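You operate a simulated robot arm through the tools that you are given. There is no shell and no other tool. Be economical: measure what you need, move in short steps, check, and stop when the job is done.

Carry out the task below with a simulated robot arm. There is one attempt and no reset: what you move stays moved.

JOB
Prove the current trip at 5 mA, reset, and set the trip knob to 15 mA.
Fine: HV on, raise until it trips, lower to zero before the reset; leave the flap open.

It is judged by the outcome, as a careful person would: the job done as asked, and still so three seconds after it is handed in. It fails if anything else is knocked over, pushed out of place, dropped, spilled or broken.

ROBOT AND FRAMES
A 7-joint arm with a two-finger parallel gripper, fixed in place. Base frame: the origin is at the foot of the arm, x ahead of it, y to its left, z up; the work surface is at about z = 76.6. Lengths are in cm, angles in rad, forces in N, time in s.
With the tool pointing down near the work surface it reaches from about 22 to 68 cm from the base axis. Its first joint turns from -1.152 to 1.152 rad. Payload 2.4 kg.
The tool frame sits at the grasp point between the pads (the TCP): z along the fingers, y along the line on which they close. The tips reach 3 cm beyond it. Largest opening 9.4 cm; finger width 2.8, thickness 1; the body of the gripper, 5 by 9.6 cm, starts 5.5 cm behind the TCP.
Orientation is that of the tool frame in the base frame, as a unit quaternion [x, y, z, w]. With the fingers straight down and closing along the base's y, the tool's x points along the base's -x, its y along +y and its z along -z.

CONTROLS
- The arm moves only by the tool move_arm. Its argument "increments" is a list of rows, each an object (a shift or turn left out is 0, a gripper value left out holds the last) with "claw": the opening in per cent of the stroke, from 0 (shut) to 100 (fully open); "offset": the shift along the base's x, y, z in units of 40 mm (1.0 is 40 mm), a list of three; "angular": the turn, a rotation vector about the base's x, y, z in units of 4 degrees (1.0 is 4 degrees), a list of three. In form: [{"claw": claw, "offset": [tx, ty, tz], "angular": [ax, ay, az]}, ...]. A call has 1 to 8 rows; each row shifts and turns the commanded pose from where the row before left it. A call with a number of a shift or a turn outside -1 to 1 is refused whole. Each row takes 0.2 s and may step no farther than 5 cm and 0.15 rad from the row before; otherwise, or with a gripper value out of range, the whole call is refused. A pose out of reach is approached as far as the arm can. The call stops where the force on the tool passes 40 N (or 10 N more than at its start, if that is more) or the arm is blocked; 0.2 s more then pass. Each finger travels about 15.3 cm/s and halts on what it meets, pressing with about 30 N; the grip force reading is that of the motor and also rises with nothing between the fingers. The clock runs only during rows and for 0.2 s after the last one: add rows that do not move to give the fingers time. The reply holds the time, the measured pose of the TCP, the force on the tool along the base axes, the opening and the grip force, in the units named above and with some noise, and new pictures: "pictures" is both (left out), scene, wrist or none.
- Cameras (640 x 400 px; columns grow to the right, rows downward): "scene" is fixed at [4.64, 48.04, 144.8]; the picture's right is [-0.66, -0.75, 0.00], its down [-0.39, 0.35, -0.85] and it looks along [0.64, -0.57, -0.52] (base axes); focal length 320 px, centre (320, 200). "wrist" rides on the gripper at [7.6, 1.4, -10.2] in the tool frame; the picture's right is [-0.18, 0.98, 0.00], its down [-0.75, -0.14, -0.64] and it looks along [-0.63, -0.12, 0.77] (tool axes); focal length 243 px, centre (320, 200). There is no depth. A picture from a camera that has moved, and an enlarged one, comes with that camera's place and axes in the base frame and with its lens.
- inspect(camera, box): a new picture of the part [left, top, right, bottom] of that camera's present view, enlarged. No time passes.
- sign_off(): hands the job in; it is judged then, once.

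Go step by step. Nothing tells you positions but the pictures and the camera data: compare them with the known pose of the tool, close in by small moves and look again before you grip or let go. The budget is 120 turns and 200 pictures, counting those below and the enlarged ones. Unless the task says otherwise, let go and move clear before handing in, and close with one line.

The tools are called after "Request:" by a JSON object that holds its "op" and its "data". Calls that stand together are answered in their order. move_arm: Moves the arm, as the interface text tells. Its arguments: {"type":"object","properties":{"increments":{"type":"array"},"pictures":{"type":"string","enum":["both","scene","wrist","none"]}},"required":["increments"]} The other tools are called the same way: inspect (camera, box) takes an enlarged picture of a part of a camera's view; sign_off () hands the job in.

At the start:

```text
time_s: 0.0
eef_pos: [39.3, -16.15, 117.41]
ee_rot: [-0.001, 1.0, -0.001, 0.0]
ft_force: [0.8, -0.7, -0.2]
finger_gap: 9.4
gripper_force: 0.2
```

scene: 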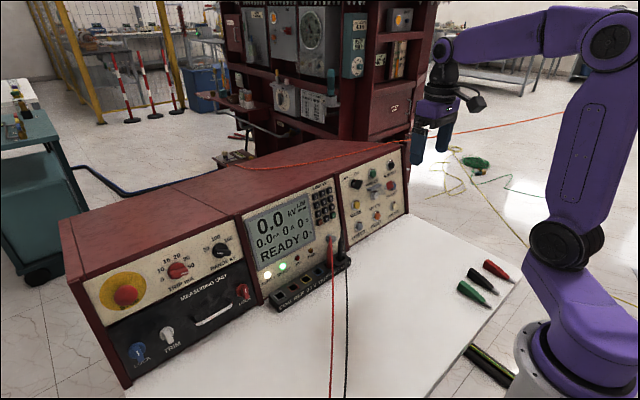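
wrist: 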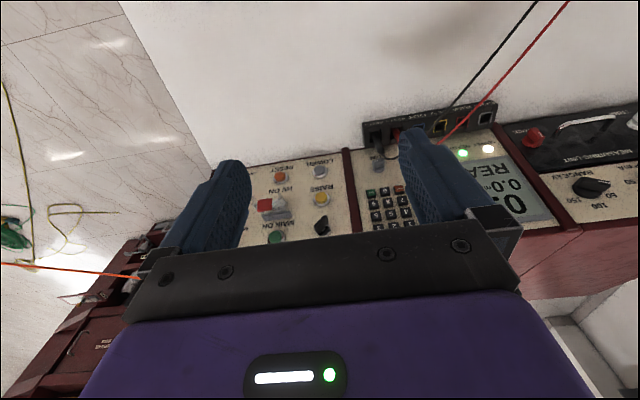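

I see a bench instrument with a trip knob on the left, a display in the middle and a control panel on the right. I'll enlarge these parts to read the labels.

Request:
{"op": "inspect", "data": {"camera": "scene", "box": [330, 140, 420, 250]}}

Request:
{"op": "inspect", "data": {"camera": "scene", "box": [80, 220, 270, 380]}}

Request:
{"op": "inspect", "data": {"camera": "scene", "box": [235, 170, 355, 310]}}

Request:
{"op": "inspect", "data": {"camera": "wrist", "box": [230, 140, 350, 260]}}

```text
3.64 times, centred on (375, 195) of scene
camera zoom: at [4.64, 48.04, 144.8], right [-0.66, -0.75, 0.0], down [-0.39, 0.35, -0.85], along [0.64, -0.57, -0.52], focal length 1163 px, centre (120, 218)
```

zoom: 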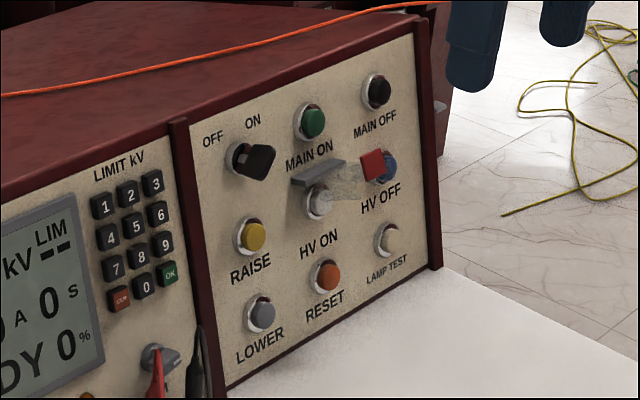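

```text
2.50 times, centred on (175, 300) of scene
camera zoom: at [4.64, 48.04, 144.8], right [-0.66, -0.75, 0.0], down [-0.39, 0.35, -0.85], along [0.64, -0.57, -0.52], focal length 800 px, centre (682, -50)
```

zoom: 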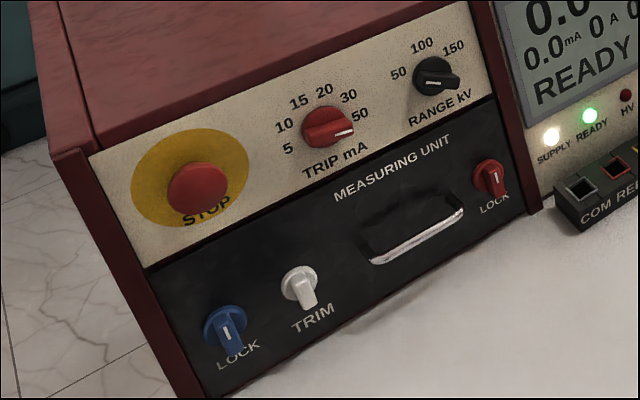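

```text
2.86 times, centred on (295, 240) of scene
camera zoom: at [4.64, 48.04, 144.8], right [-0.66, -0.75, 0.0], down [-0.39, 0.35, -0.85], along [0.64, -0.57, -0.52], focal length 914 px, centre (391, 86)
```

zoom: 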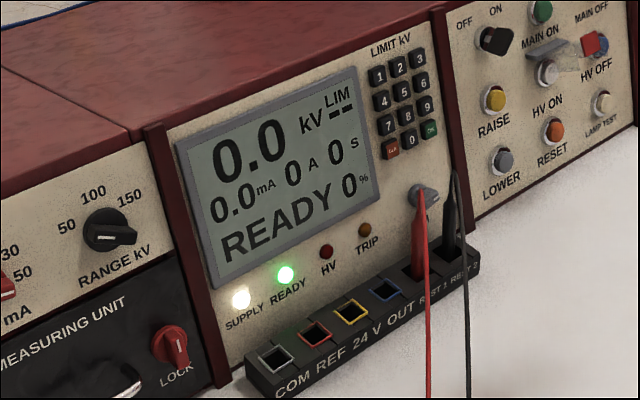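

```text
3.33 times, centred on (290, 200) of wrist
camera zoom: at [31.6, -14.76, 127.75], right [0.18, 0.98, 0.0], down [0.75, -0.14, 0.64], along [0.63, -0.12, -0.77], focal length 809 px, centre (420, 200)
```

zoom: 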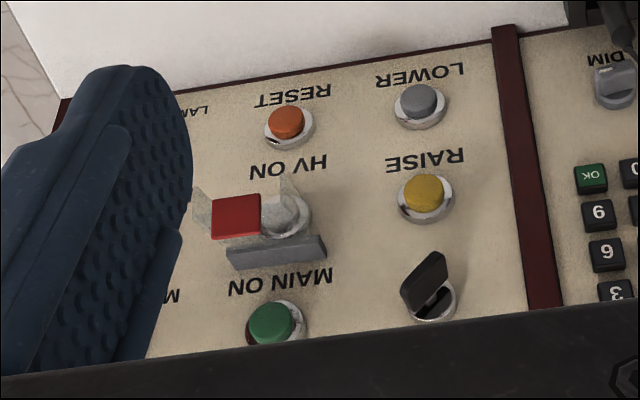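

The panel faces the robot (about −x) and leans back roughly 14°. The trip knob, near (65, 36, 94), reads 50. HV ON is near (64, −30, 88) with the flap beside it, and RAISE is near (64, −20.6, 88). I'll pitch the tool forward and move over to the trip knob.

Request:
{"op": "move_arm", "data": {"increments": [{"offset": [0, 1, 0], "angular": [0, -1, 0]}, {"offset": [0, 1, 0], "angular": [0, -1, 0]}, {"offset": [0, 1, 0], "angular": [0, -1, 0]}, {"offset": [0, 1, 0], "angular": [0, -1, 0]}, {"offset": [0, 1, -0.2], "angular": [0, -1, 0]}, {"offset": [0, 1, -0.2], "angular": [0, -1, 0]}, {"offset": [0, 1, -0.2], "angular": [0, -1, 0]}, {"offset": [0, 1, -0.2], "angular": [0, -1, 0]}], "pictures": "none"}}

Request:
{"op": "move_arm", "data": {"increments": [{"offset": [0, 1, -0.2], "angular": [0, -1, 0]}, {"offset": [0, 1, -0.2], "angular": [0, -1, 0]}, {"offset": [0, 1, -0.2], "angular": [0, -1, 0]}, {"offset": [0, 1, -0.2], "angular": [0, -1, 0]}, {"offset": [0, 1, -0.2], "angular": [0, -1, 0]}, {"offset": [0, 0, -0.2], "angular": [0, -1, 0]}, {"offset": [0, 0, -0.2], "angular": [0, -1, 0]}]}}

```text
time_s: 1.8
eef_pos: [39.34, 15.85, 114.34]
ee_rot: [0.0, 0.961, 0.0, 0.276]
ft_force: [0.1, -0.3, 0.2]
finger_gap: 9.4
gripper_force: 0.0
```

```text
time_s: 3.4
eef_pos: [39.21, 35.94, 108.68]
ee_rot: [0.0, 0.866, 0.0, 0.5]
ft_force: [0.3, 0.3, 0.3]
finger_gap: 9.41
gripper_force: 0.0
camera wrist: at [26.56, 37.25, 107.21], right [0.09, 0.98, 0.16], down [-0.18, -0.14, 0.97], along [0.98, -0.12, 0.16], focal length 243 px, centre (320, 200)
```

scene: 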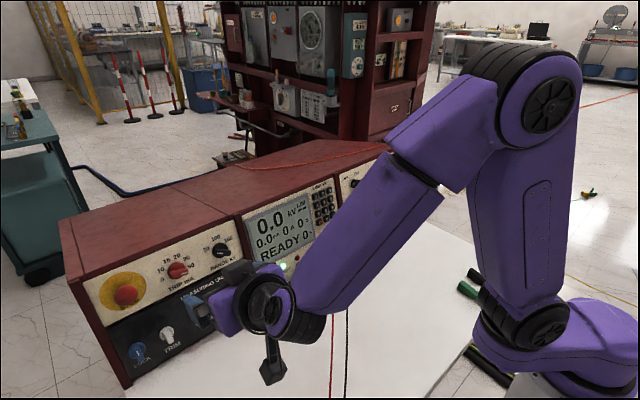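
wrist: 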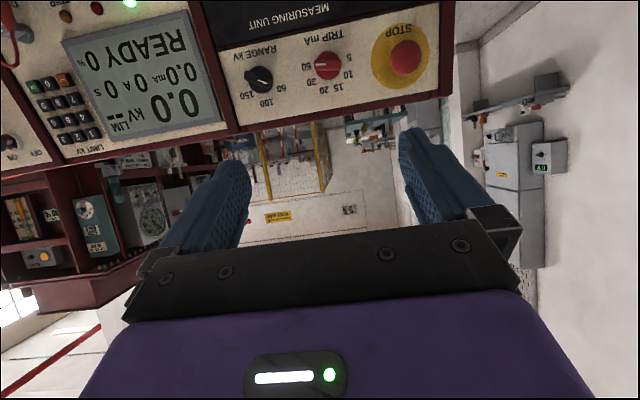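

The trip knob is in the wrist view, upside down because the camera is. I'll enlarge it to get its position and angle.

Request:
{"op": "inspect", "data": {"camera": "wrist", "box": [280, 20, 380, 100]}}

Request:
{"op": "inspect", "data": {"camera": "scene", "box": [140, 230, 220, 290]}}

```text
5.00 times, centred on (330, 60) of wrist
camera zoom: at [26.56, 37.25, 107.21], right [0.09, 0.98, 0.16], down [-0.18, -0.14, 0.97], along [0.98, -0.12, 0.16], focal length 1213 px, centre (270, 900)
```

zoom: 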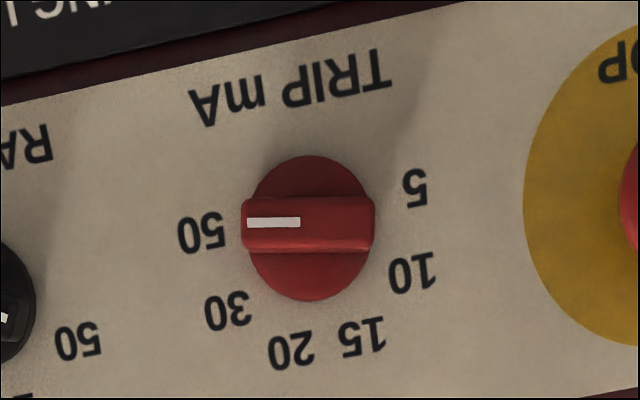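

```text
6.67 times, centred on (180, 260) of scene
camera zoom: at [4.63, 48.04, 144.8], right [-0.66, -0.75, 0.0], down [-0.39, 0.35, -0.85], along [0.64, -0.57, -0.52], focal length 2133 px, centre (1253, -200)
```

zoom: 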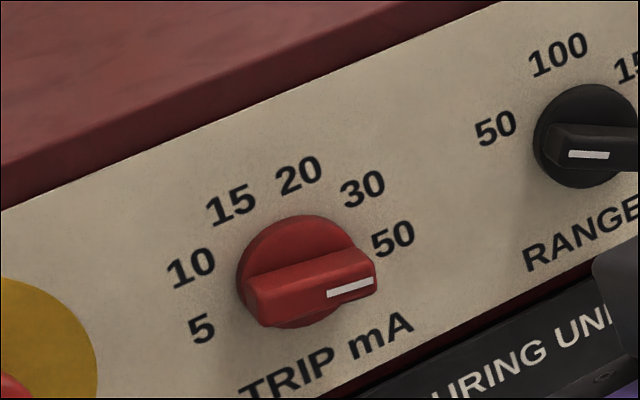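

Both views put the knob handle at about (65.2, 36.8, 93.8). Its bar lies about 98° clockwise from upright, at 50. I'll square the tool to the panel and roll clockwise to match the bar.

Request:
{"op": "move_arm", "data": {"increments": [{"claw": 50, "offset": [0.5, 0.1, -0.6], "angular": [0, -1, 0]}, {"offset": [0.5, 0.1, -0.6], "angular": [0, -1, 0]}, {"offset": [0.5, 0, -0.6], "angular": [0, -1, 0]}, {"offset": [0.5, 0, -0.6], "angular": [0, -1, 0]}, {"angular": [0.972, 0, -0.233]}, {"angular": [0.972, 0, -0.233]}, {"angular": [0.972, 0, -0.233]}, {"angular": [0.972, 0, -0.233]}], "pictures": "none"}}

Request:
{"op": "move_arm", "data": {"increments": [{"angular": [0.972, 0, -0.233]}, {"angular": [0.972, 0, -0.233]}, {"angular": [0.972, 0, -0.233]}, {"angular": [0.972, 0, -0.233]}, {"angular": [0.972, 0, -0.233]}, {"angular": [0.972, 0, -0.233]}, {"angular": [0.972, 0, -0.233]}, {"angular": [0.972, 0, -0.233]}], "pictures": "none"}}

Request:
{"op": "move_arm", "data": {"increments": [{"angular": [0.972, 0, -0.233]}, {"angular": [0.972, 0, -0.233]}, {"angular": [0.972, 0, -0.233]}, {"angular": [0.972, 0, -0.233]}, {"angular": [0.972, 0, -0.233]}, {"angular": [0.972, 0, -0.233]}, {"angular": [0.972, 0, -0.233]}, {"angular": [0.972, 0, -0.233]}]}}

```text
time_s: 5.2
eef_pos: [47.31, 36.62, 99.07]
ee_rot: [0.11, 0.78, 0.086, 0.609]
ft_force: [-0.1, -0.4, 1.1]
finger_gap: 4.69
gripper_force: 0.1
```

```text
time_s: 7.0
eef_pos: [47.39, 36.52, 99.11]
ee_rot: [0.318, 0.72, 0.253, 0.562]
ft_force: [0.3, -0.5, 0.2]
finger_gap: 4.69
gripper_force: 0.1
```

```text
time_s: 8.8
eef_pos: [47.89, 39.08, 100.01]
ee_rot: [0.502, 0.607, 0.397, 0.47]
ft_force: [-0.2, 0.0, 0.1]
finger_gap: 4.72
gripper_force: 0.1
out of reach, approached as far as the arm can: row 2, 3, 4, 5, 8
camera wrist: at [37.82, 46.63, 102.69], right [0.24, 0.0, 0.97], down [-0.62, -0.77, 0.15], along [0.75, -0.63, -0.19], focal length 243 px, centre (320, 200)
```

scene: 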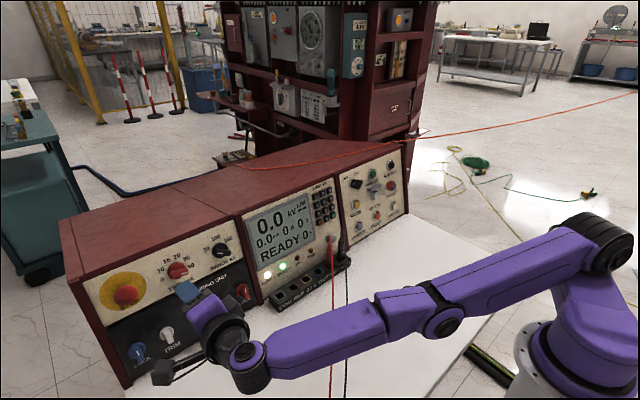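
wrist: 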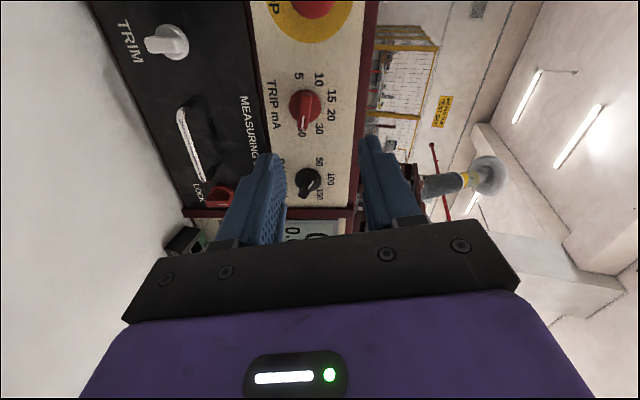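

The tool has reached about −80° of roll and looks near the edge of its range there. A pair of parallel pads can still align with the bar, so I'll move closer and check.

Request:
{"op": "move_arm", "data": {"increments": [{"offset": [0.6, 0, -0.2]}, {"offset": [0.6, 0, -0.2]}, {"offset": [0.6, 0, -0.2]}, {"offset": [0.5, 0, -0.15]}, {}]}}

```text
time_s: 10.0
eef_pos: [57.45, 38.7, 98.86]
ee_rot: [0.502, 0.607, 0.398, 0.47]
ft_force: [-0.1, -0.1, 0.4]
finger_gap: 4.69
gripper_force: 0.2
out of reach, approached as far as the arm can: row 1, 2, 3
camera wrist: at [47.26, 46.37, 101.44], right [0.24, 0.0, 0.97], down [-0.62, -0.77, 0.15], along [0.75, -0.63, -0.19], focal length 243 px, centre (320, 200)
```

scene: 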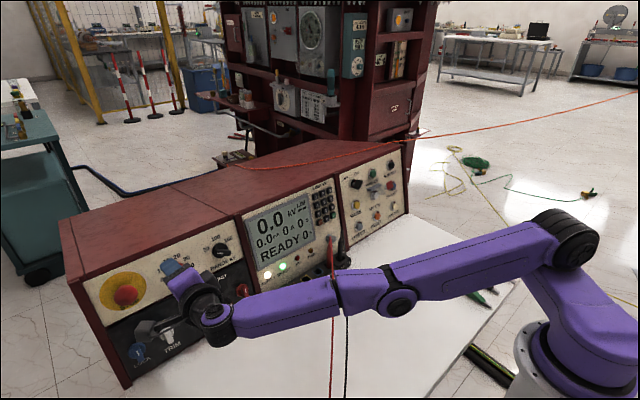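
wrist: 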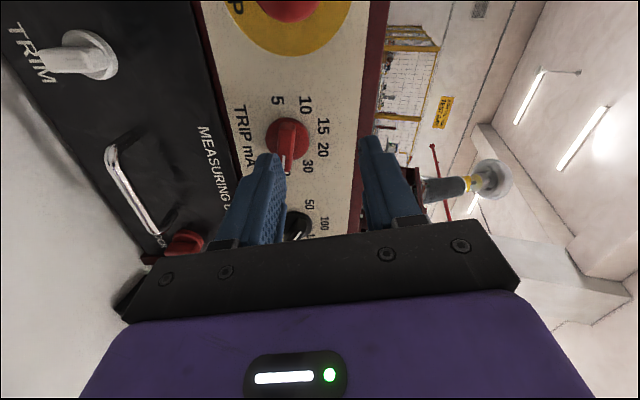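

I'm about 1.9 cm left and 3.2 cm above the knob axis. I'll correct both and look again.

Request:
{"op": "move_arm", "data": {"increments": [{"offset": [0, -0.24, -0.4]}, {"offset": [0, -0.24, -0.4]}, {}]}}

```text
time_s: 10.8
eef_pos: [57.67, 36.46, 98.18]
ee_rot: [0.501, 0.609, 0.396, 0.47]
ft_force: [-0.3, 0.0, -0.8]
finger_gap: 4.65
gripper_force: 0.0
out of reach, approached as far as the arm can: row 1, 2
camera wrist: at [47.56, 44.08, 100.8], right [0.24, 0.0, 0.97], down [-0.62, -0.77, 0.15], along [0.75, -0.63, -0.19], focal length 243 px, centre (320, 200)
```

scene: 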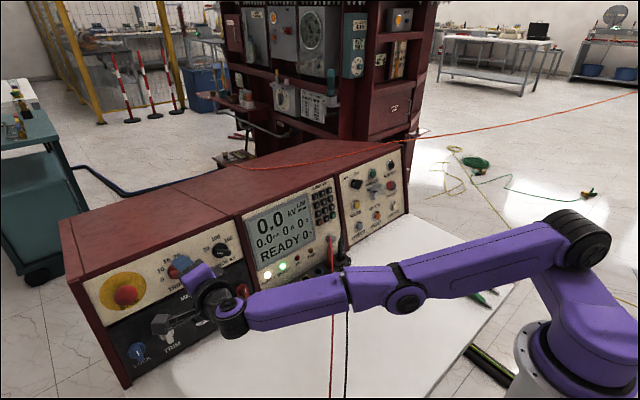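
wrist: 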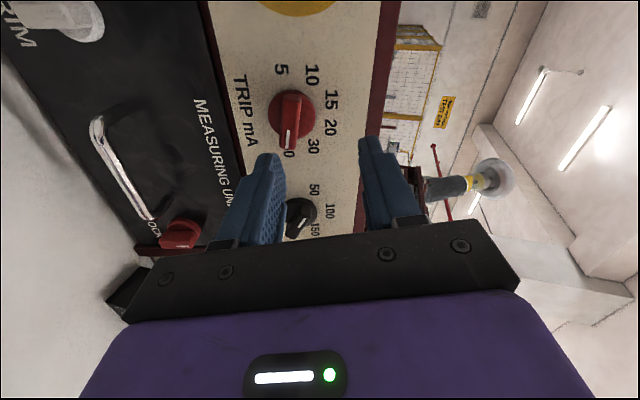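

The arm can't get low enough at this roll. The bar can also be gripped lengthwise by its ends, at a roll of about −8°, so I'll back off, roll back and take it in stages.

Request:
{"op": "move_arm", "data": {"increments": [{"offset": [-1, 0, 0]}, {"offset": [-1, 0, 0], "angular": [-0.972, 0, 0.233]}, {"angular": [-0.972, 0, 0.233]}, {"angular": [-0.972, 0, 0.233]}, {"angular": [-0.972, 0, 0.233]}, {"angular": [-0.972, 0, 0.233]}, {"angular": [-0.972, 0, 0.233]}, {"angular": [-0.972, 0, 0.233]}], "pictures": "none"}}

Request:
{"op": "move_arm", "data": {"increments": [{"claw": 75, "angular": [-0.972, 0, 0.233]}, {"angular": [-0.972, 0, 0.233]}, {"angular": [-0.972, 0, 0.233]}, {"angular": [-0.972, 0, 0.233]}, {"angular": [-0.972, 0, 0.233]}, {"angular": [-0.972, 0, 0.233]}, {"angular": [-0.972, 0, 0.233]}, {"angular": [-0.972, 0, 0.233]}], "pictures": "none"}}

Request:
{"op": "move_arm", "data": {"increments": [{"angular": [-0.972, 0, 0.233]}, {"angular": [-0.972, 0, 0.233]}, {"angular": [-0.972, 0, 0.233]}, {}]}}

```text
time_s: 12.6
eef_pos: [47.81, 38.79, 98.79]
ee_rot: [0.343, 0.708, 0.272, 0.554]
ft_force: [0.1, -0.3, 0.1]
finger_gap: 4.72
gripper_force: 0.0
out of reach, approached as far as the arm can: row 1, 2
```

```text
time_s: 14.4
eef_pos: [47.81, 38.65, 98.74]
ee_rot: [0.136, 0.776, 0.107, 0.606]
ft_force: [-0.1, 0.5, 0.2]
finger_gap: 7.03
gripper_force: 0.0
```

```text
time_s: 15.4
eef_pos: [47.88, 38.77, 98.7]
ee_rot: [0.054, 0.786, 0.043, 0.614]
ft_force: [0.8, -0.3, 0.4]
finger_gap: 7.02
gripper_force: 0.0
camera wrist: at [36.04, 41.11, 94.08], right [0.08, 0.95, 0.31], down [-0.45, -0.24, 0.86], along [0.89, -0.2, 0.41], focal length 243 px, centre (320, 200)
```

scene: 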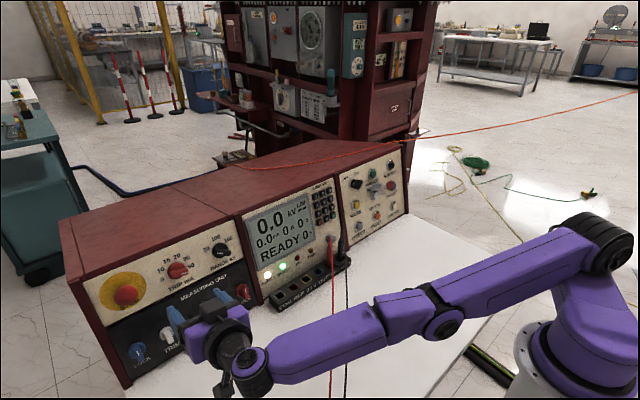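
wrist: 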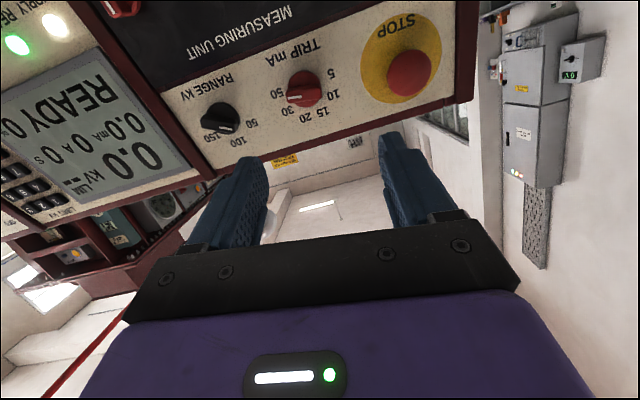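

Roll is about −8° and the opening 7 cm. I'll move in front of the knob.

Request:
{"op": "move_arm", "data": {"increments": [{"offset": [0.4, -0.25, -0.45]}, {"offset": [0.5, -0.25, -0.42]}, {"offset": [0.9, 0, 0]}, {"offset": [0.8, 0, 0]}, {}]}}

```text
time_s: 16.6
eef_pos: [58.19, 36.69, 95.23]
ee_rot: [0.055, 0.786, 0.043, 0.614]
ft_force: [0.2, 0.0, 0.4]
finger_gap: 7.03
gripper_force: 0.0
camera wrist: at [46.43, 39.11, 90.62], right [0.08, 0.95, 0.31], down [-0.45, -0.25, 0.86], along [0.89, -0.2, 0.4], focal length 243 px, centre (320, 200)
```

scene: 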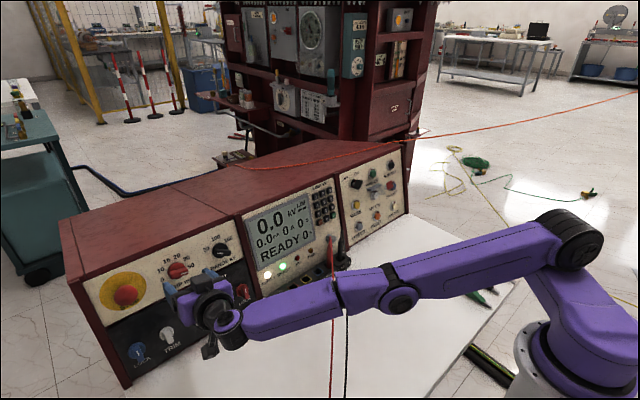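
wrist: 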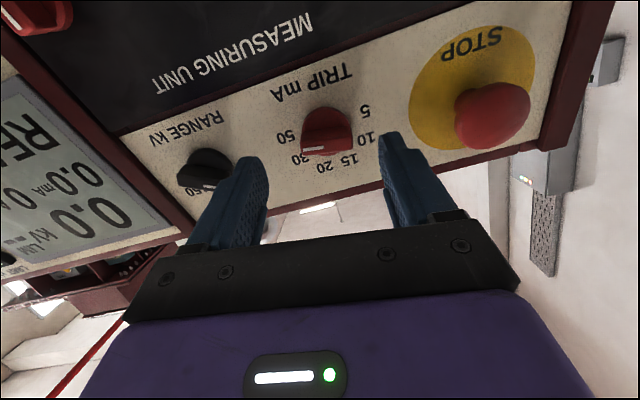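

The position estimate agrees with this view. I'll advance along the panel normal so the tips straddle the bar ends.

Request:
{"op": "move_arm", "data": {"increments": [{"offset": [0.4, 0.04, -0.07]}, {"offset": [0.4, 0, -0.08]}, {"offset": [0.4, 0, -0.09]}, {}]}}

```text
time_s: 17.6
eef_pos: [63.11, 36.76, 94.33]
ee_rot: [0.056, 0.786, 0.042, 0.614]
ft_force: [0.8, -0.4, 0.3]
finger_gap: 7.05
gripper_force: 0.0
camera wrist: at [51.23, 39.25, 89.67], right [0.08, 0.95, 0.31], down [-0.45, -0.25, 0.86], along [0.89, -0.2, 0.41], focal length 243 px, centre (320, 200)
```

scene: 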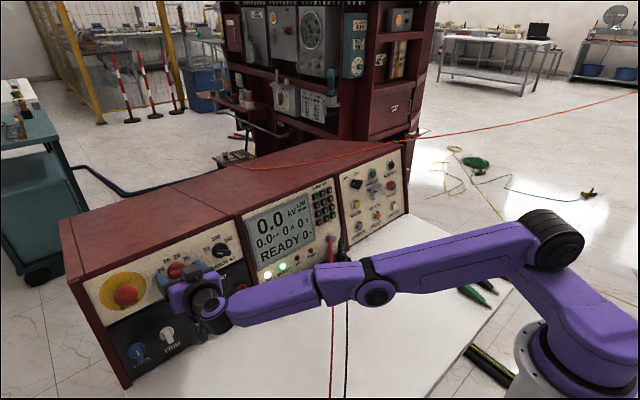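
wrist: 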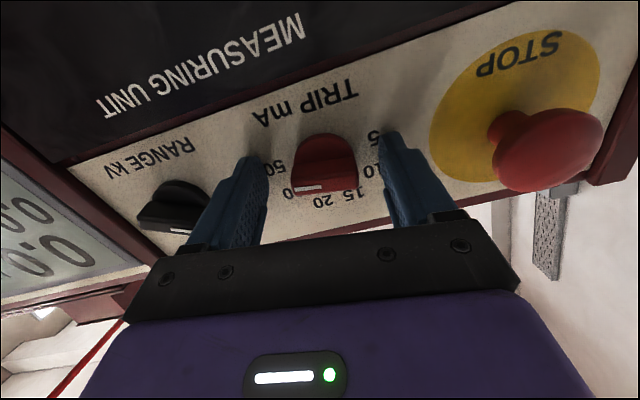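

The knob sits between the fingers, so I'll close on the bar ends.

Request:
{"op": "move_arm", "data": {"increments": [{"claw": 45}, {"claw": 35}, {"claw": 30}]}}

Request:
{"op": "inspect", "data": {"camera": "wrist", "box": [220, 80, 420, 220]}}

```text
time_s: 18.4
eef_pos: [62.95, 37.03, 94.35]
ee_rot: [0.053, 0.786, 0.046, 0.614]
ft_force: [7.2, 12.5, -1.1]
finger_gap: 3.79
gripper_force: 44.9
camera wrist: at [51.11, 39.43, 89.7], right [0.07, 0.95, 0.31], down [-0.45, -0.25, 0.86], along [0.89, -0.2, 0.4], focal length 243 px, centre (320, 200)
```

scene: 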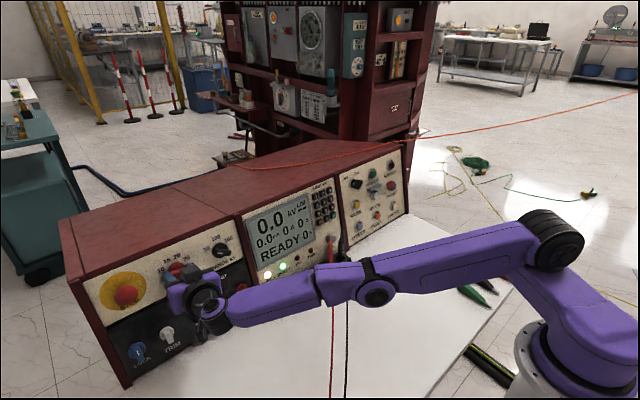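
wrist: 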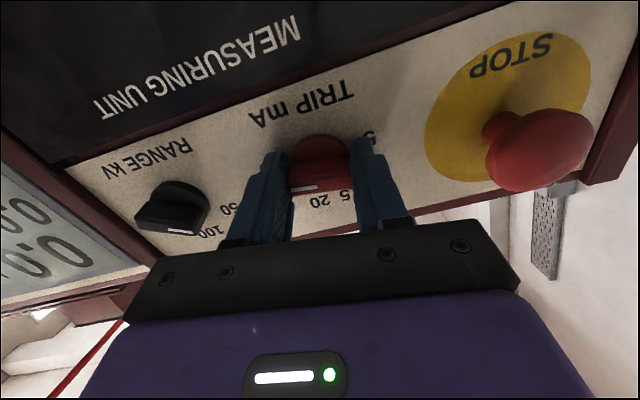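

```text
2.86 times, centred on (320, 150) of wrist
camera zoom: at [51.11, 39.43, 89.7], right [0.07, 0.95, 0.31], down [-0.45, -0.25, 0.86], along [0.89, -0.2, 0.4], focal length 693 px, centre (320, 343)
```

zoom: 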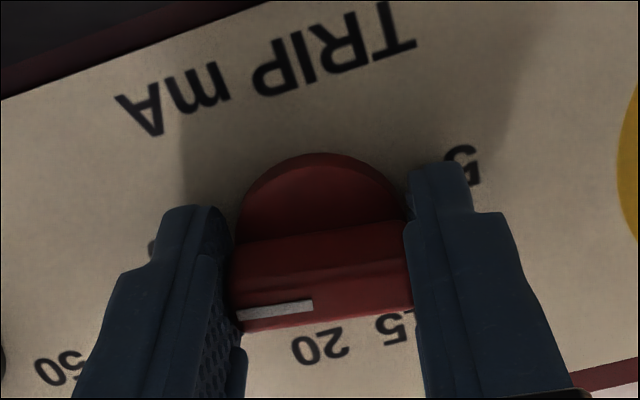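

The bar is gripped at 3.8 cm. I'll turn it counter-clockwise 32° first and check that it follows.

Request:
{"op": "move_arm", "data": {"increments": [{"angular": [-0.972, 0, 0.233]}, {"angular": [-0.972, 0, 0.233]}, {"angular": [-0.972, 0, 0.233]}, {"angular": [-0.972, 0, 0.233]}, {"angular": [-0.972, 0, 0.233]}, {"angular": [-0.972, 0, 0.233]}, {"angular": [-0.972, 0, 0.233]}, {"angular": [-0.972, 0, 0.233]}], "pictures": "wrist"}}

```text
time_s: 20.2
eef_pos: [62.82, 37.04, 94.35]
ee_rot: [-0.163, 0.77, -0.129, 0.603]
ft_force: [-14.7, 3.1, 5.4]
finger_gap: 3.79
gripper_force: 44.9
camera wrist: at [51.08, 35.12, 89.5], right [-0.05, 0.97, -0.23], down [-0.44, 0.18, 0.88], along [0.89, 0.15, 0.42], focal length 243 px, centre (320, 200)
```

wrist: 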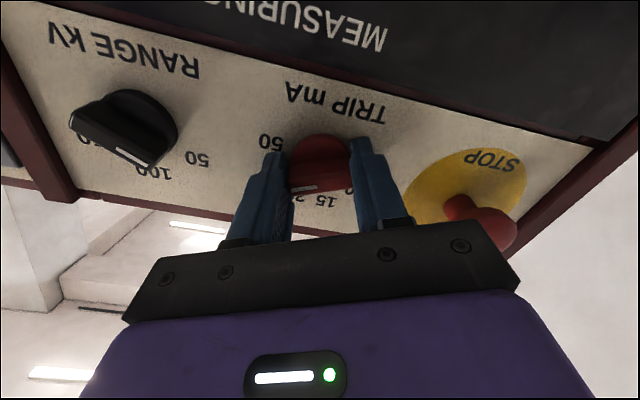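

The knob follows the gripper, so I'll keep turning.

Request:
{"op": "move_arm", "data": {"increments": [{"angular": [-0.972, 0, 0.233]}, {"angular": [-0.972, 0, 0.233]}, {"angular": [-0.972, 0, 0.233]}, {"angular": [-0.972, 0, 0.233]}, {"angular": [-0.972, 0, 0.233]}, {"angular": [-0.972, 0, 0.233]}, {"angular": [-0.972, 0, 0.233]}, {"angular": [-0.972, 0, 0.233]}]}}

```text
time_s: 22.0
eef_pos: [62.89, 36.83, 94.39]
ee_rot: [-0.367, 0.695, -0.293, 0.544]
ft_force: [-27.4, -12.0, 16.2]
finger_gap: 3.8
gripper_force: 45.0
camera wrist: at [51.59, 31.36, 91.58], right [-0.16, 0.7, -0.69], down [-0.49, 0.55, 0.67], along [0.86, 0.45, 0.26], focal length 243 px, centre (320, 200)
```

scene: 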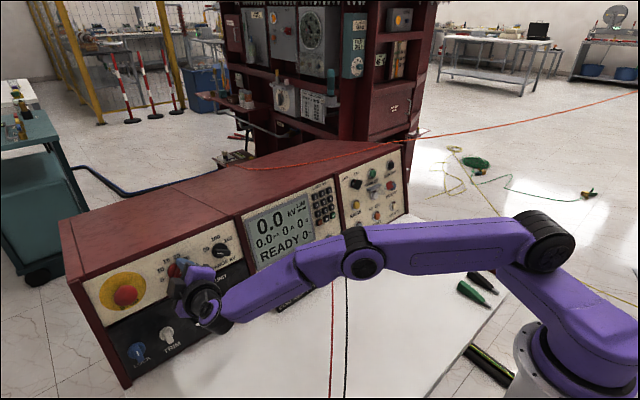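
wrist: 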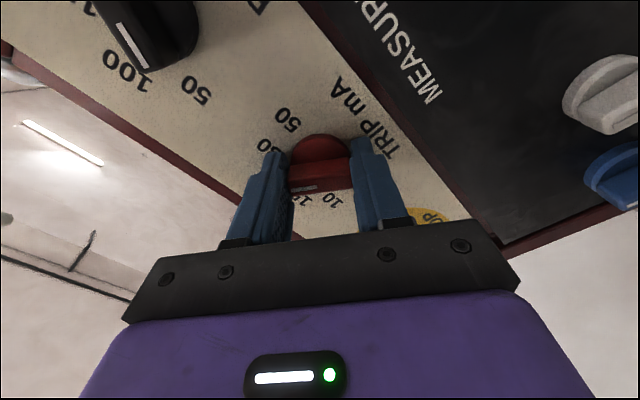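

Force is building along the panel normal. I'll ease off a few millimetres and continue the turn.

Request:
{"op": "move_arm", "data": {"increments": [{"offset": [-0.06, -0.03, 0.03]}, {"offset": [-0.04, 0, 0.01], "angular": [-0.972, 0, 0.233]}, {"angular": [-0.972, 0, 0.233]}, {"angular": [-0.972, 0, 0.233]}, {"angular": [-0.972, 0, 0.233]}], "pictures": "wrist"}}

```text
time_s: 23.2
eef_pos: [62.9, 36.59, 94.58]
ee_rot: [-0.458, 0.638, -0.367, 0.499]
ft_force: [30.3, 13.6, 2.0]
finger_gap: 3.8
gripper_force: 44.8
camera wrist: at [51.82, 29.95, 93.32], right [-0.2, 0.48, -0.85], down [-0.53, 0.68, 0.51], along [0.82, 0.55, 0.12], focal length 243 px, centre (320, 200)
```

wrist: 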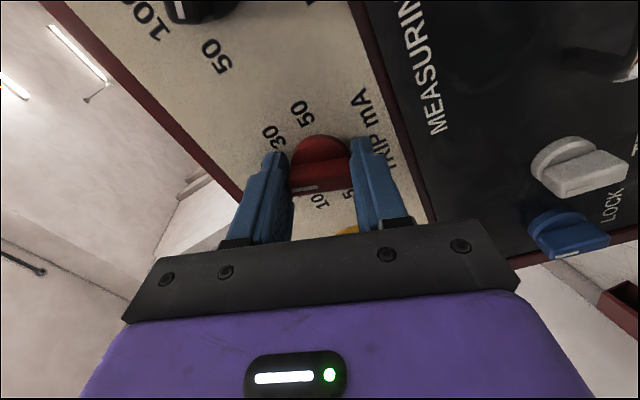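

The knob is now near 20. I'll release, back out, and regrip across the bar at a roll about 90° lower.

Request:
{"op": "move_arm", "data": {"increments": [{"offset": [0.05, 0.03, 0]}, {"claw": 75}, {"claw": 75}, {"offset": [-0.6, 0, 0.14]}, {"offset": [-0.6, 0, 0.14]}, {"offset": [-0.3, 0, 0.07]}], "pictures": "wrist"}}

```text
time_s: 24.6
eef_pos: [56.75, 36.86, 95.86]
ee_rot: [-0.46, 0.637, -0.366, 0.498]
ft_force: [0.7, -0.5, 0.4]
finger_gap: 7.05
gripper_force: 0.0
camera wrist: at [45.82, 30.09, 94.7], right [-0.2, 0.48, -0.85], down [-0.53, 0.68, 0.51], along [0.82, 0.56, 0.12], focal length 243 px, centre (320, 200)
```

wrist: 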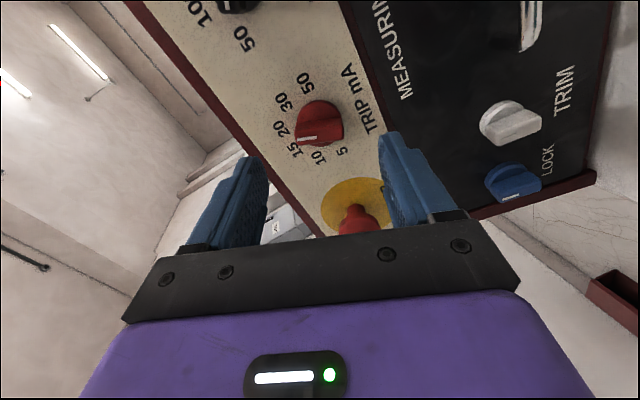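

The bar now stands close to vertical, near 15–20. I'll roll clockwise 90°.

Request:
{"op": "move_arm", "data": {"increments": [{"claw": 60, "angular": [0.972, 0, -0.233]}, {"angular": [0.972, 0, -0.233]}, {"angular": [0.972, 0, -0.233]}, {"angular": [0.972, 0, -0.233]}, {"angular": [0.972, 0, -0.233]}, {"angular": [0.972, 0, -0.233]}, {"angular": [0.972, 0, -0.233]}, {"angular": [0.972, 0, -0.233]}], "pictures": "none"}}

Request:
{"op": "move_arm", "data": {"increments": [{"angular": [0.972, 0, -0.233]}, {"angular": [0.972, 0, -0.233]}, {"angular": [0.972, 0, -0.233]}, {"angular": [0.972, 0, -0.233]}, {"angular": [0.972, 0, -0.233]}, {"angular": [0.972, 0, -0.233]}, {"angular": [0.972, 0, -0.233]}, {"angular": [0.972, 0, -0.233]}], "pictures": "none"}}

Request:
{"op": "move_arm", "data": {"increments": [{"angular": [0.972, 0, -0.233]}, {"angular": [0.972, 0, -0.233]}, {"angular": [0.972, 0, -0.233]}, {"angular": [0.972, 0, -0.233]}, {"angular": [0.972, 0, -0.233]}, {"angular": [0.972, 0, -0.233]}, {}], "pictures": "wrist"}}

Request:
{"op": "inspect", "data": {"camera": "wrist", "box": [220, 60, 420, 200]}}

Request:
{"op": "inspect", "data": {"camera": "scene", "box": [140, 230, 220, 290]}}

```text
time_s: 26.4
eef_pos: [56.81, 36.86, 95.89]
ee_rot: [-0.267, 0.741, -0.212, 0.579]
ft_force: [0.5, -0.3, 0.0]
finger_gap: 5.64
gripper_force: 0.0
```

```text
time_s: 28.2
eef_pos: [56.82, 36.85, 95.79]
ee_rot: [-0.054, 0.786, -0.043, 0.614]
ft_force: [-0.2, -0.7, -0.3]
finger_gap: 5.63
gripper_force: 0.1
```

```text
time_s: 29.8
eef_pos: [56.84, 36.88, 95.85]
ee_rot: [0.109, 0.78, 0.087, 0.61]
ft_force: [0.5, -0.1, -0.2]
finger_gap: 5.61
gripper_force: 0.2
camera wrist: at [45.09, 40.29, 91.61], right [0.11, 0.89, 0.44], down [-0.46, -0.35, 0.82], along [0.88, -0.29, 0.37], focal length 243 px, centre (320, 200)
```

wrist: 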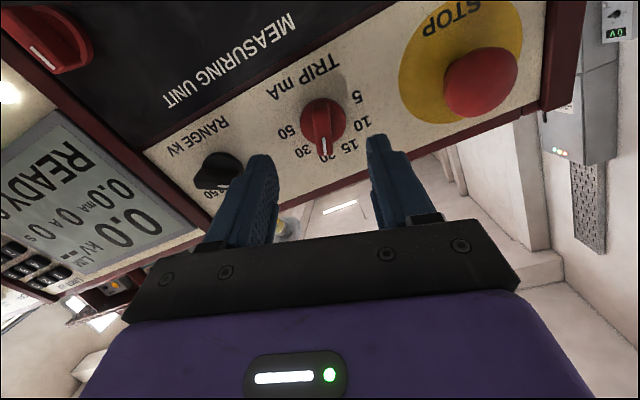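

```text
2.86 times, centred on (320, 130) of wrist
camera zoom: at [45.09, 40.29, 91.61], right [0.11, 0.89, 0.44], down [-0.46, -0.35, 0.82], along [0.88, -0.29, 0.37], focal length 693 px, centre (320, 400)
```

zoom: 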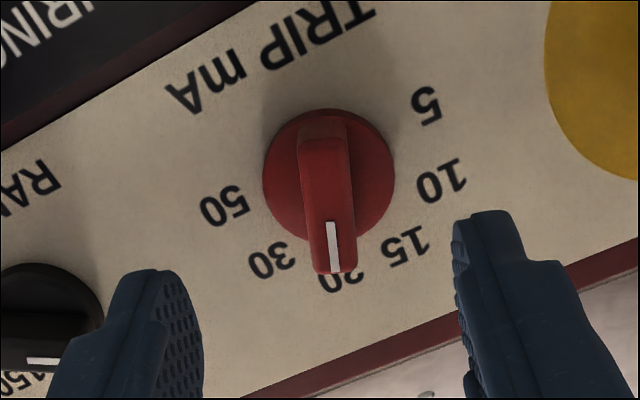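

```text
6.67 times, centred on (180, 260) of scene
camera zoom: at [4.64, 48.04, 144.8], right [-0.66, -0.75, 0.0], down [-0.39, 0.35, -0.85], along [0.64, -0.57, -0.52], focal length 2133 px, centre (1253, -200)
```

zoom: 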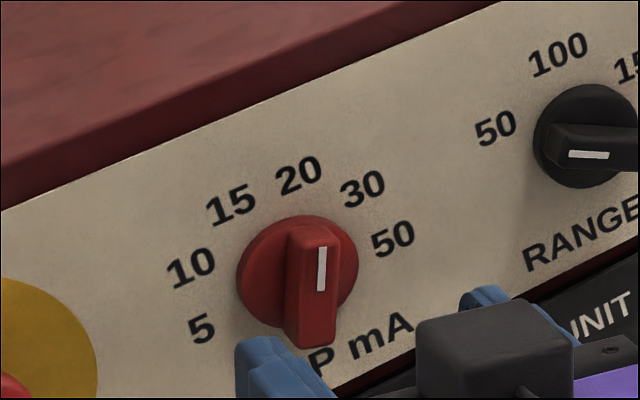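

The pointer is at 20. I'll advance and grip across the bar.

Request:
{"op": "move_arm", "data": {"increments": [{"offset": [0.5, 0, -0.12]}, {"offset": [0.5, 0, -0.12]}, {"offset": [0.5, 0, -0.12]}, {}], "pictures": "wrist"}}

Request:
{"op": "move_arm", "data": {"increments": [{"claw": 40}, {"claw": 20}, {"claw": 10}], "pictures": "wrist"}}

```text
time_s: 30.8
eef_pos: [62.9, 36.89, 94.45]
ee_rot: [0.108, 0.78, 0.088, 0.61]
ft_force: [-0.1, 0.8, 0.1]
finger_gap: 5.64
gripper_force: 0.0
camera wrist: at [51.12, 40.33, 90.2], right [0.11, 0.89, 0.43], down [-0.46, -0.35, 0.82], along [0.88, -0.28, 0.37], focal length 243 px, centre (320, 200)
```

wrist: 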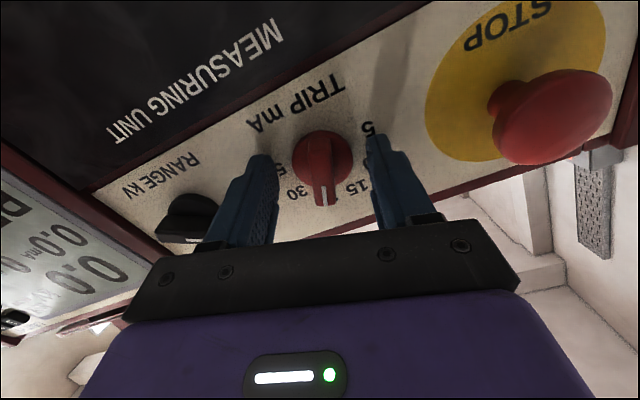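

```text
time_s: 31.6
eef_pos: [62.82, 36.97, 94.38]
ee_rot: [0.107, 0.781, 0.089, 0.609]
ft_force: [6.8, 8.7, 0.4]
finger_gap: 3.64
gripper_force: 44.9
camera wrist: at [51.08, 40.43, 90.25], right [0.1, 0.89, 0.44], down [-0.46, -0.35, 0.82], along [0.88, -0.28, 0.37], focal length 243 px, centre (320, 200)
```

wrist: 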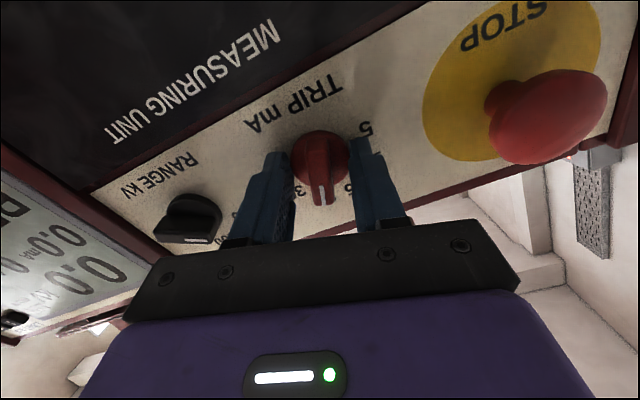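

The gap of 3.64 cm means the pads closed on the round skirt, deeper than I wanted. I'll open, back off 0.9 cm and grip only the bar.

Request:
{"op": "move_arm", "data": {"increments": [{"claw": 50}, {"claw": 50, "offset": [-0.22, 0, 0.05]}, {"claw": 25}, {"claw": 8}, {}], "pictures": "wrist"}}

```text
time_s: 32.8
eef_pos: [61.78, 36.98, 94.66]
ee_rot: [0.108, 0.78, 0.089, 0.609]
ft_force: [2.8, 8.5, 2.7]
finger_gap: 1.29
gripper_force: 44.0
camera wrist: at [50.17, 40.43, 90.44], right [0.1, 0.89, 0.44], down [-0.46, -0.35, 0.82], along [0.88, -0.28, 0.37], focal length 243 px, centre (320, 200)
```

wrist: 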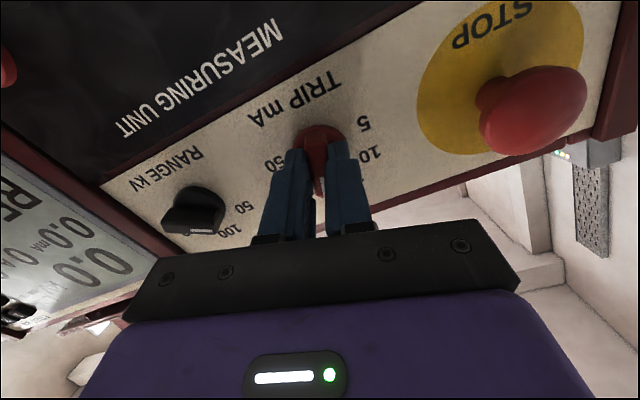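

The bar is now gripped at 1.3 cm. I'll turn it counter-clockwise in stages.

Request:
{"op": "move_arm", "data": {"increments": [{"angular": [-0.972, 0, 0.233]}, {"angular": [-0.972, 0, 0.233]}, {"angular": [-0.972, 0, 0.233]}, {"angular": [-0.972, 0, 0.233]}, {"angular": [-0.972, 0, 0.233]}, {"angular": [-0.972, 0, 0.233]}, {"angular": [-0.972, 0, 0.233]}, {"angular": [-0.972, 0, 0.233]}], "pictures": "none"}}

Request:
{"op": "move_arm", "data": {"increments": [{"angular": [-0.972, 0, 0.233]}, {"angular": [-0.972, 0, 0.233]}, {"angular": [-0.972, 0, 0.233]}, {"angular": [-0.972, 0, 0.233]}, {"angular": [-0.972, 0, 0.233]}, {"angular": [-0.972, 0, 0.233]}, {"angular": [-0.972, 0, 0.233]}, {"angular": [-0.972, 0, 0.233]}], "pictures": "wrist"}}

```text
time_s: 34.6
eef_pos: [61.82, 37.04, 94.73]
ee_rot: [-0.111, 0.78, -0.086, 0.61]
ft_force: [1.2, 14.2, 7.9]
finger_gap: 1.28
gripper_force: 45.0
```

```text
time_s: 36.4
eef_pos: [61.87, 36.96, 94.79]
ee_rot: [-0.318, 0.719, -0.254, 0.563]
ft_force: [-9.2, 3.9, 12.4]
finger_gap: 1.26
gripper_force: 45.0
camera wrist: at [50.37, 32.23, 91.19], right [-0.14, 0.79, -0.59], down [-0.48, 0.47, 0.74], along [0.87, 0.38, 0.31], focal length 243 px, centre (320, 200)
```

wrist: 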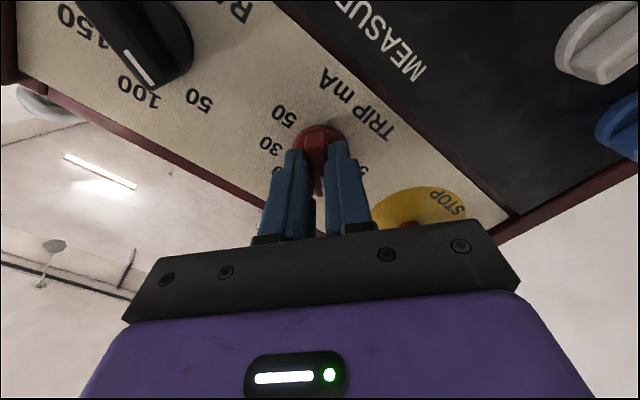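

Request:
{"op": "move_arm", "data": {"increments": [{"angular": [-0.972, 0, 0.233]}, {"angular": [-0.972, 0, 0.233]}, {"angular": [-0.972, 0, 0.233]}, {"angular": [-0.972, 0, 0.233]}, {"angular": [-0.972, 0, 0.233]}, {"angular": [-0.972, 0, 0.233]}, {"angular": [-0.972, 0, 0.233]}], "pictures": "both"}}

```text
time_s: 38.0
eef_pos: [61.87, 36.81, 94.78]
ee_rot: [-0.481, 0.621, -0.385, 0.485]
ft_force: [-12.0, -2.1, 21.6]
finger_gap: 1.28
gripper_force: 45.2
camera wrist: at [51.05, 29.89, 94.04], right [-0.21, 0.42, -0.89], down [-0.54, 0.7, 0.46], along [0.81, 0.58, 0.08], focal length 243 px, centre (320, 200)
```

scene: 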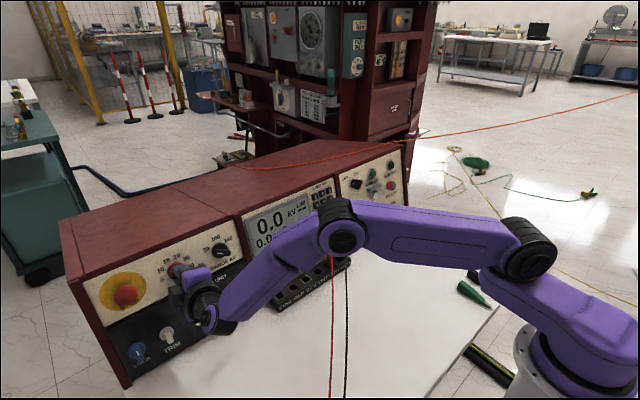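
wrist: 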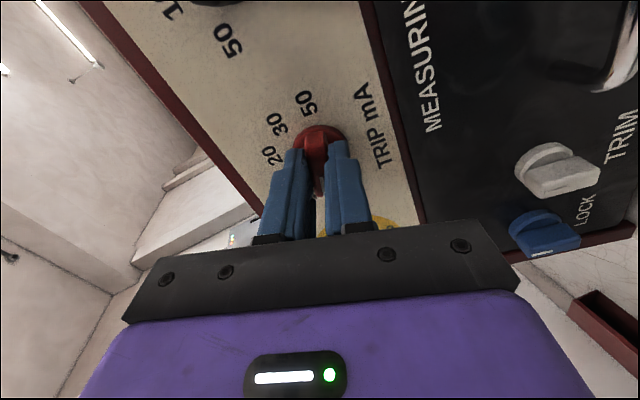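

Request:
{"op": "move_arm", "data": {"increments": [{"offset": [-0.02, 0, 0.05], "angular": [-0.972, 0, 0.233]}, {"angular": [-0.972, 0, 0.233]}, {"angular": [-0.972, 0, 0.233]}, {"angular": [-0.972, 0, 0.233]}, {"angular": [-0.972, 0, 0.233]}, {"angular": [-0.972, 0, 0.233]}], "pictures": "wrist"}}

Request:
{"op": "inspect", "data": {"camera": "wrist", "box": [220, 60, 420, 200]}}

```text
time_s: 39.4
eef_pos: [61.85, 36.88, 94.91]
ee_rot: [0.599, -0.506, 0.478, -0.397]
ft_force: [17.1, 9.4, 5.7]
finger_gap: 1.28
gripper_force: 44.4
camera wrist: at [51.79, 29.17, 97.17], right [-0.23, 0.01, -0.97], down [-0.62, 0.77, 0.15], along [0.75, 0.63, -0.17], focal length 243 px, centre (320, 200)
```

wrist: 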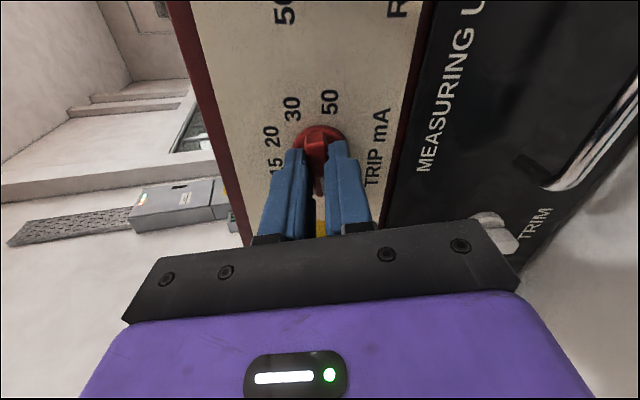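

```text
2.86 times, centred on (320, 130) of wrist
camera zoom: at [51.79, 29.17, 97.17], right [-0.23, 0.01, -0.97], down [-0.62, 0.77, 0.15], along [0.75, 0.63, -0.17], focal length 693 px, centre (320, 400)
```

zoom: 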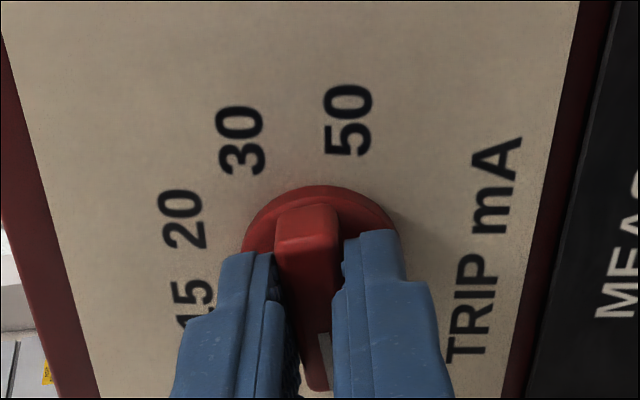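

Roll is about +99°, which should be 5. I'll release, back out and check.

Request:
{"op": "move_arm", "data": {"increments": [{"claw": 45}, {"claw": 45}, {"offset": [-0.7, 0, 0.16]}, {"offset": [-0.7, 0, 0.16]}, {}], "pictures": "wrist"}}

Request:
{"op": "inspect", "data": {"camera": "wrist", "box": [220, 40, 420, 180]}}

Request:
{"op": "inspect", "data": {"camera": "scene", "box": [140, 230, 220, 290]}}

```text
time_s: 40.6
eef_pos: [56.19, 36.93, 96.07]
ee_rot: [0.599, -0.506, 0.478, -0.397]
ft_force: [0.1, 0.1, 0.0]
finger_gap: 4.21
gripper_force: 0.0
camera wrist: at [46.07, 29.1, 98.38], right [-0.23, 0.01, -0.97], down [-0.62, 0.77, 0.15], along [0.75, 0.63, -0.17], focal length 243 px, centre (320, 200)
```

wrist: 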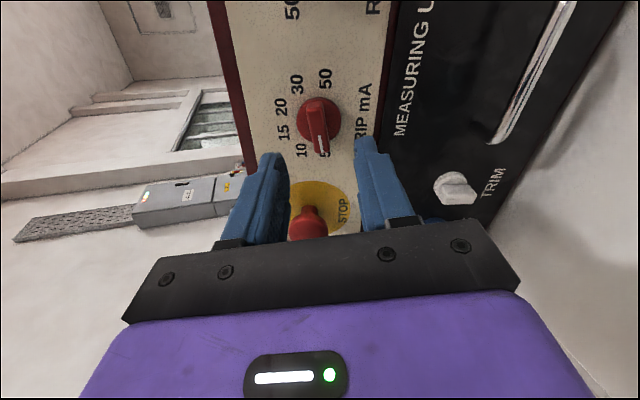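

```text
2.86 times, centred on (320, 110) of wrist
camera zoom: at [46.07, 29.1, 98.38], right [-0.23, 0.01, -0.97], down [-0.62, 0.77, 0.15], along [0.75, 0.63, -0.17], focal length 693 px, centre (320, 457)
```

zoom: 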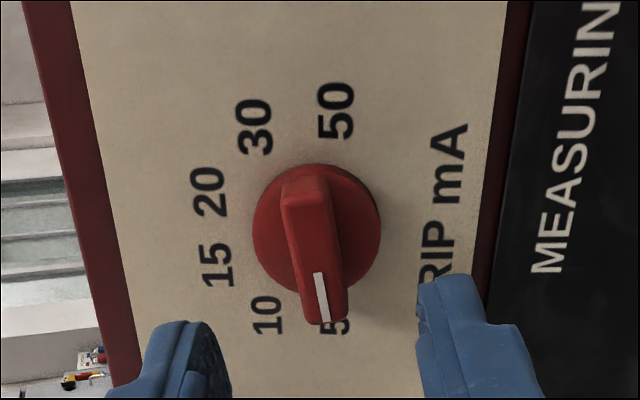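

```text
6.67 times, centred on (180, 260) of scene
camera zoom: at [4.63, 48.03, 144.8], right [-0.66, -0.75, 0.0], down [-0.39, 0.35, -0.85], along [0.64, -0.57, -0.52], focal length 2133 px, centre (1253, -200)
```

zoom: 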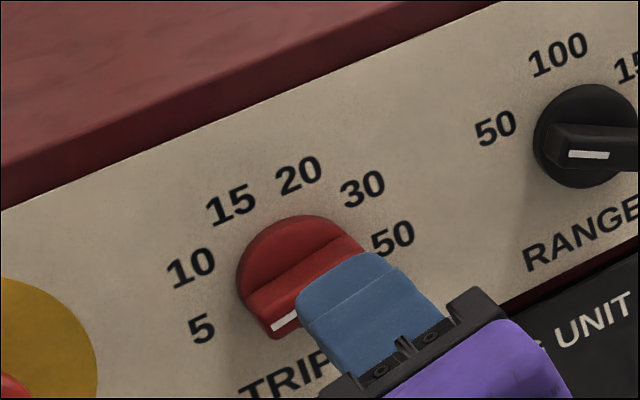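

The knob is at 5. I'll back away, undo the roll, and travel to the right-hand panel at a safe height.

Request:
{"op": "move_arm", "data": {"increments": [{"offset": [-0.8, 0, 0.4], "angular": [0.972, 0, -0.233]}, {"offset": [-0.8, 0, 0.5], "angular": [0.972, 0, -0.233]}, {"offset": [-0.8, 0, 0.5], "angular": [0.972, 0, -0.233]}, {"offset": [0, 0, 0.4], "angular": [0.972, 0, -0.233]}, {"offset": [0, -0.9, 0.3], "angular": [0.972, 0, -0.233]}, {"offset": [0, -0.9, 0.2], "angular": [0.972, 0, -0.233]}, {"offset": [0, -1, 0], "angular": [0.972, 0, -0.233]}, {"offset": [0, -1, 0], "angular": [0.972, 0, -0.233]}], "pictures": "none"}}

Request:
{"op": "move_arm", "data": {"increments": [{"offset": [0, -1, 0], "angular": [0.972, 0, -0.233]}, {"offset": [0, -1, 0], "angular": [0.972, 0, -0.233]}, {"offset": [0, -1, 0], "angular": [0.972, 0, -0.233]}, {"offset": [0, -1, 0], "angular": [0.972, 0, -0.233]}, {"offset": [0, -1, 0], "angular": [0.972, 0, -0.233]}, {"offset": [0, -1, 0], "angular": [0.972, 0, -0.233]}, {"offset": [0, -1, 0], "angular": [0.972, 0, -0.233]}, {"offset": [0, -1, 0], "angular": [0.972, 0, -0.233]}], "pictures": "scene"}}

```text
time_s: 42.4
eef_pos: [46.5, 21.69, 105.31]
ee_rot: [-0.438, 0.654, -0.347, 0.51]
ft_force: [-0.1, -0.6, -0.5]
finger_gap: 4.23
gripper_force: 0.0
```

```text
time_s: 44.2
eef_pos: [46.18, -6.98, 105.61]
ee_rot: [-0.237, 0.751, -0.197, 0.584]
ft_force: [0.2, 0.7, -0.3]
finger_gap: 4.24
gripper_force: 0.2
out of reach, approached as far as the arm can: row 8
```

scene: 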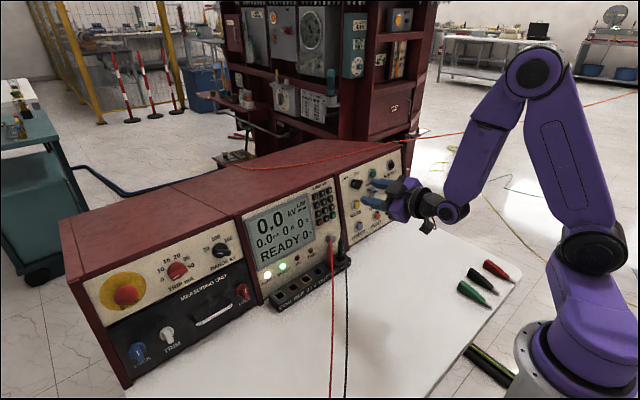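

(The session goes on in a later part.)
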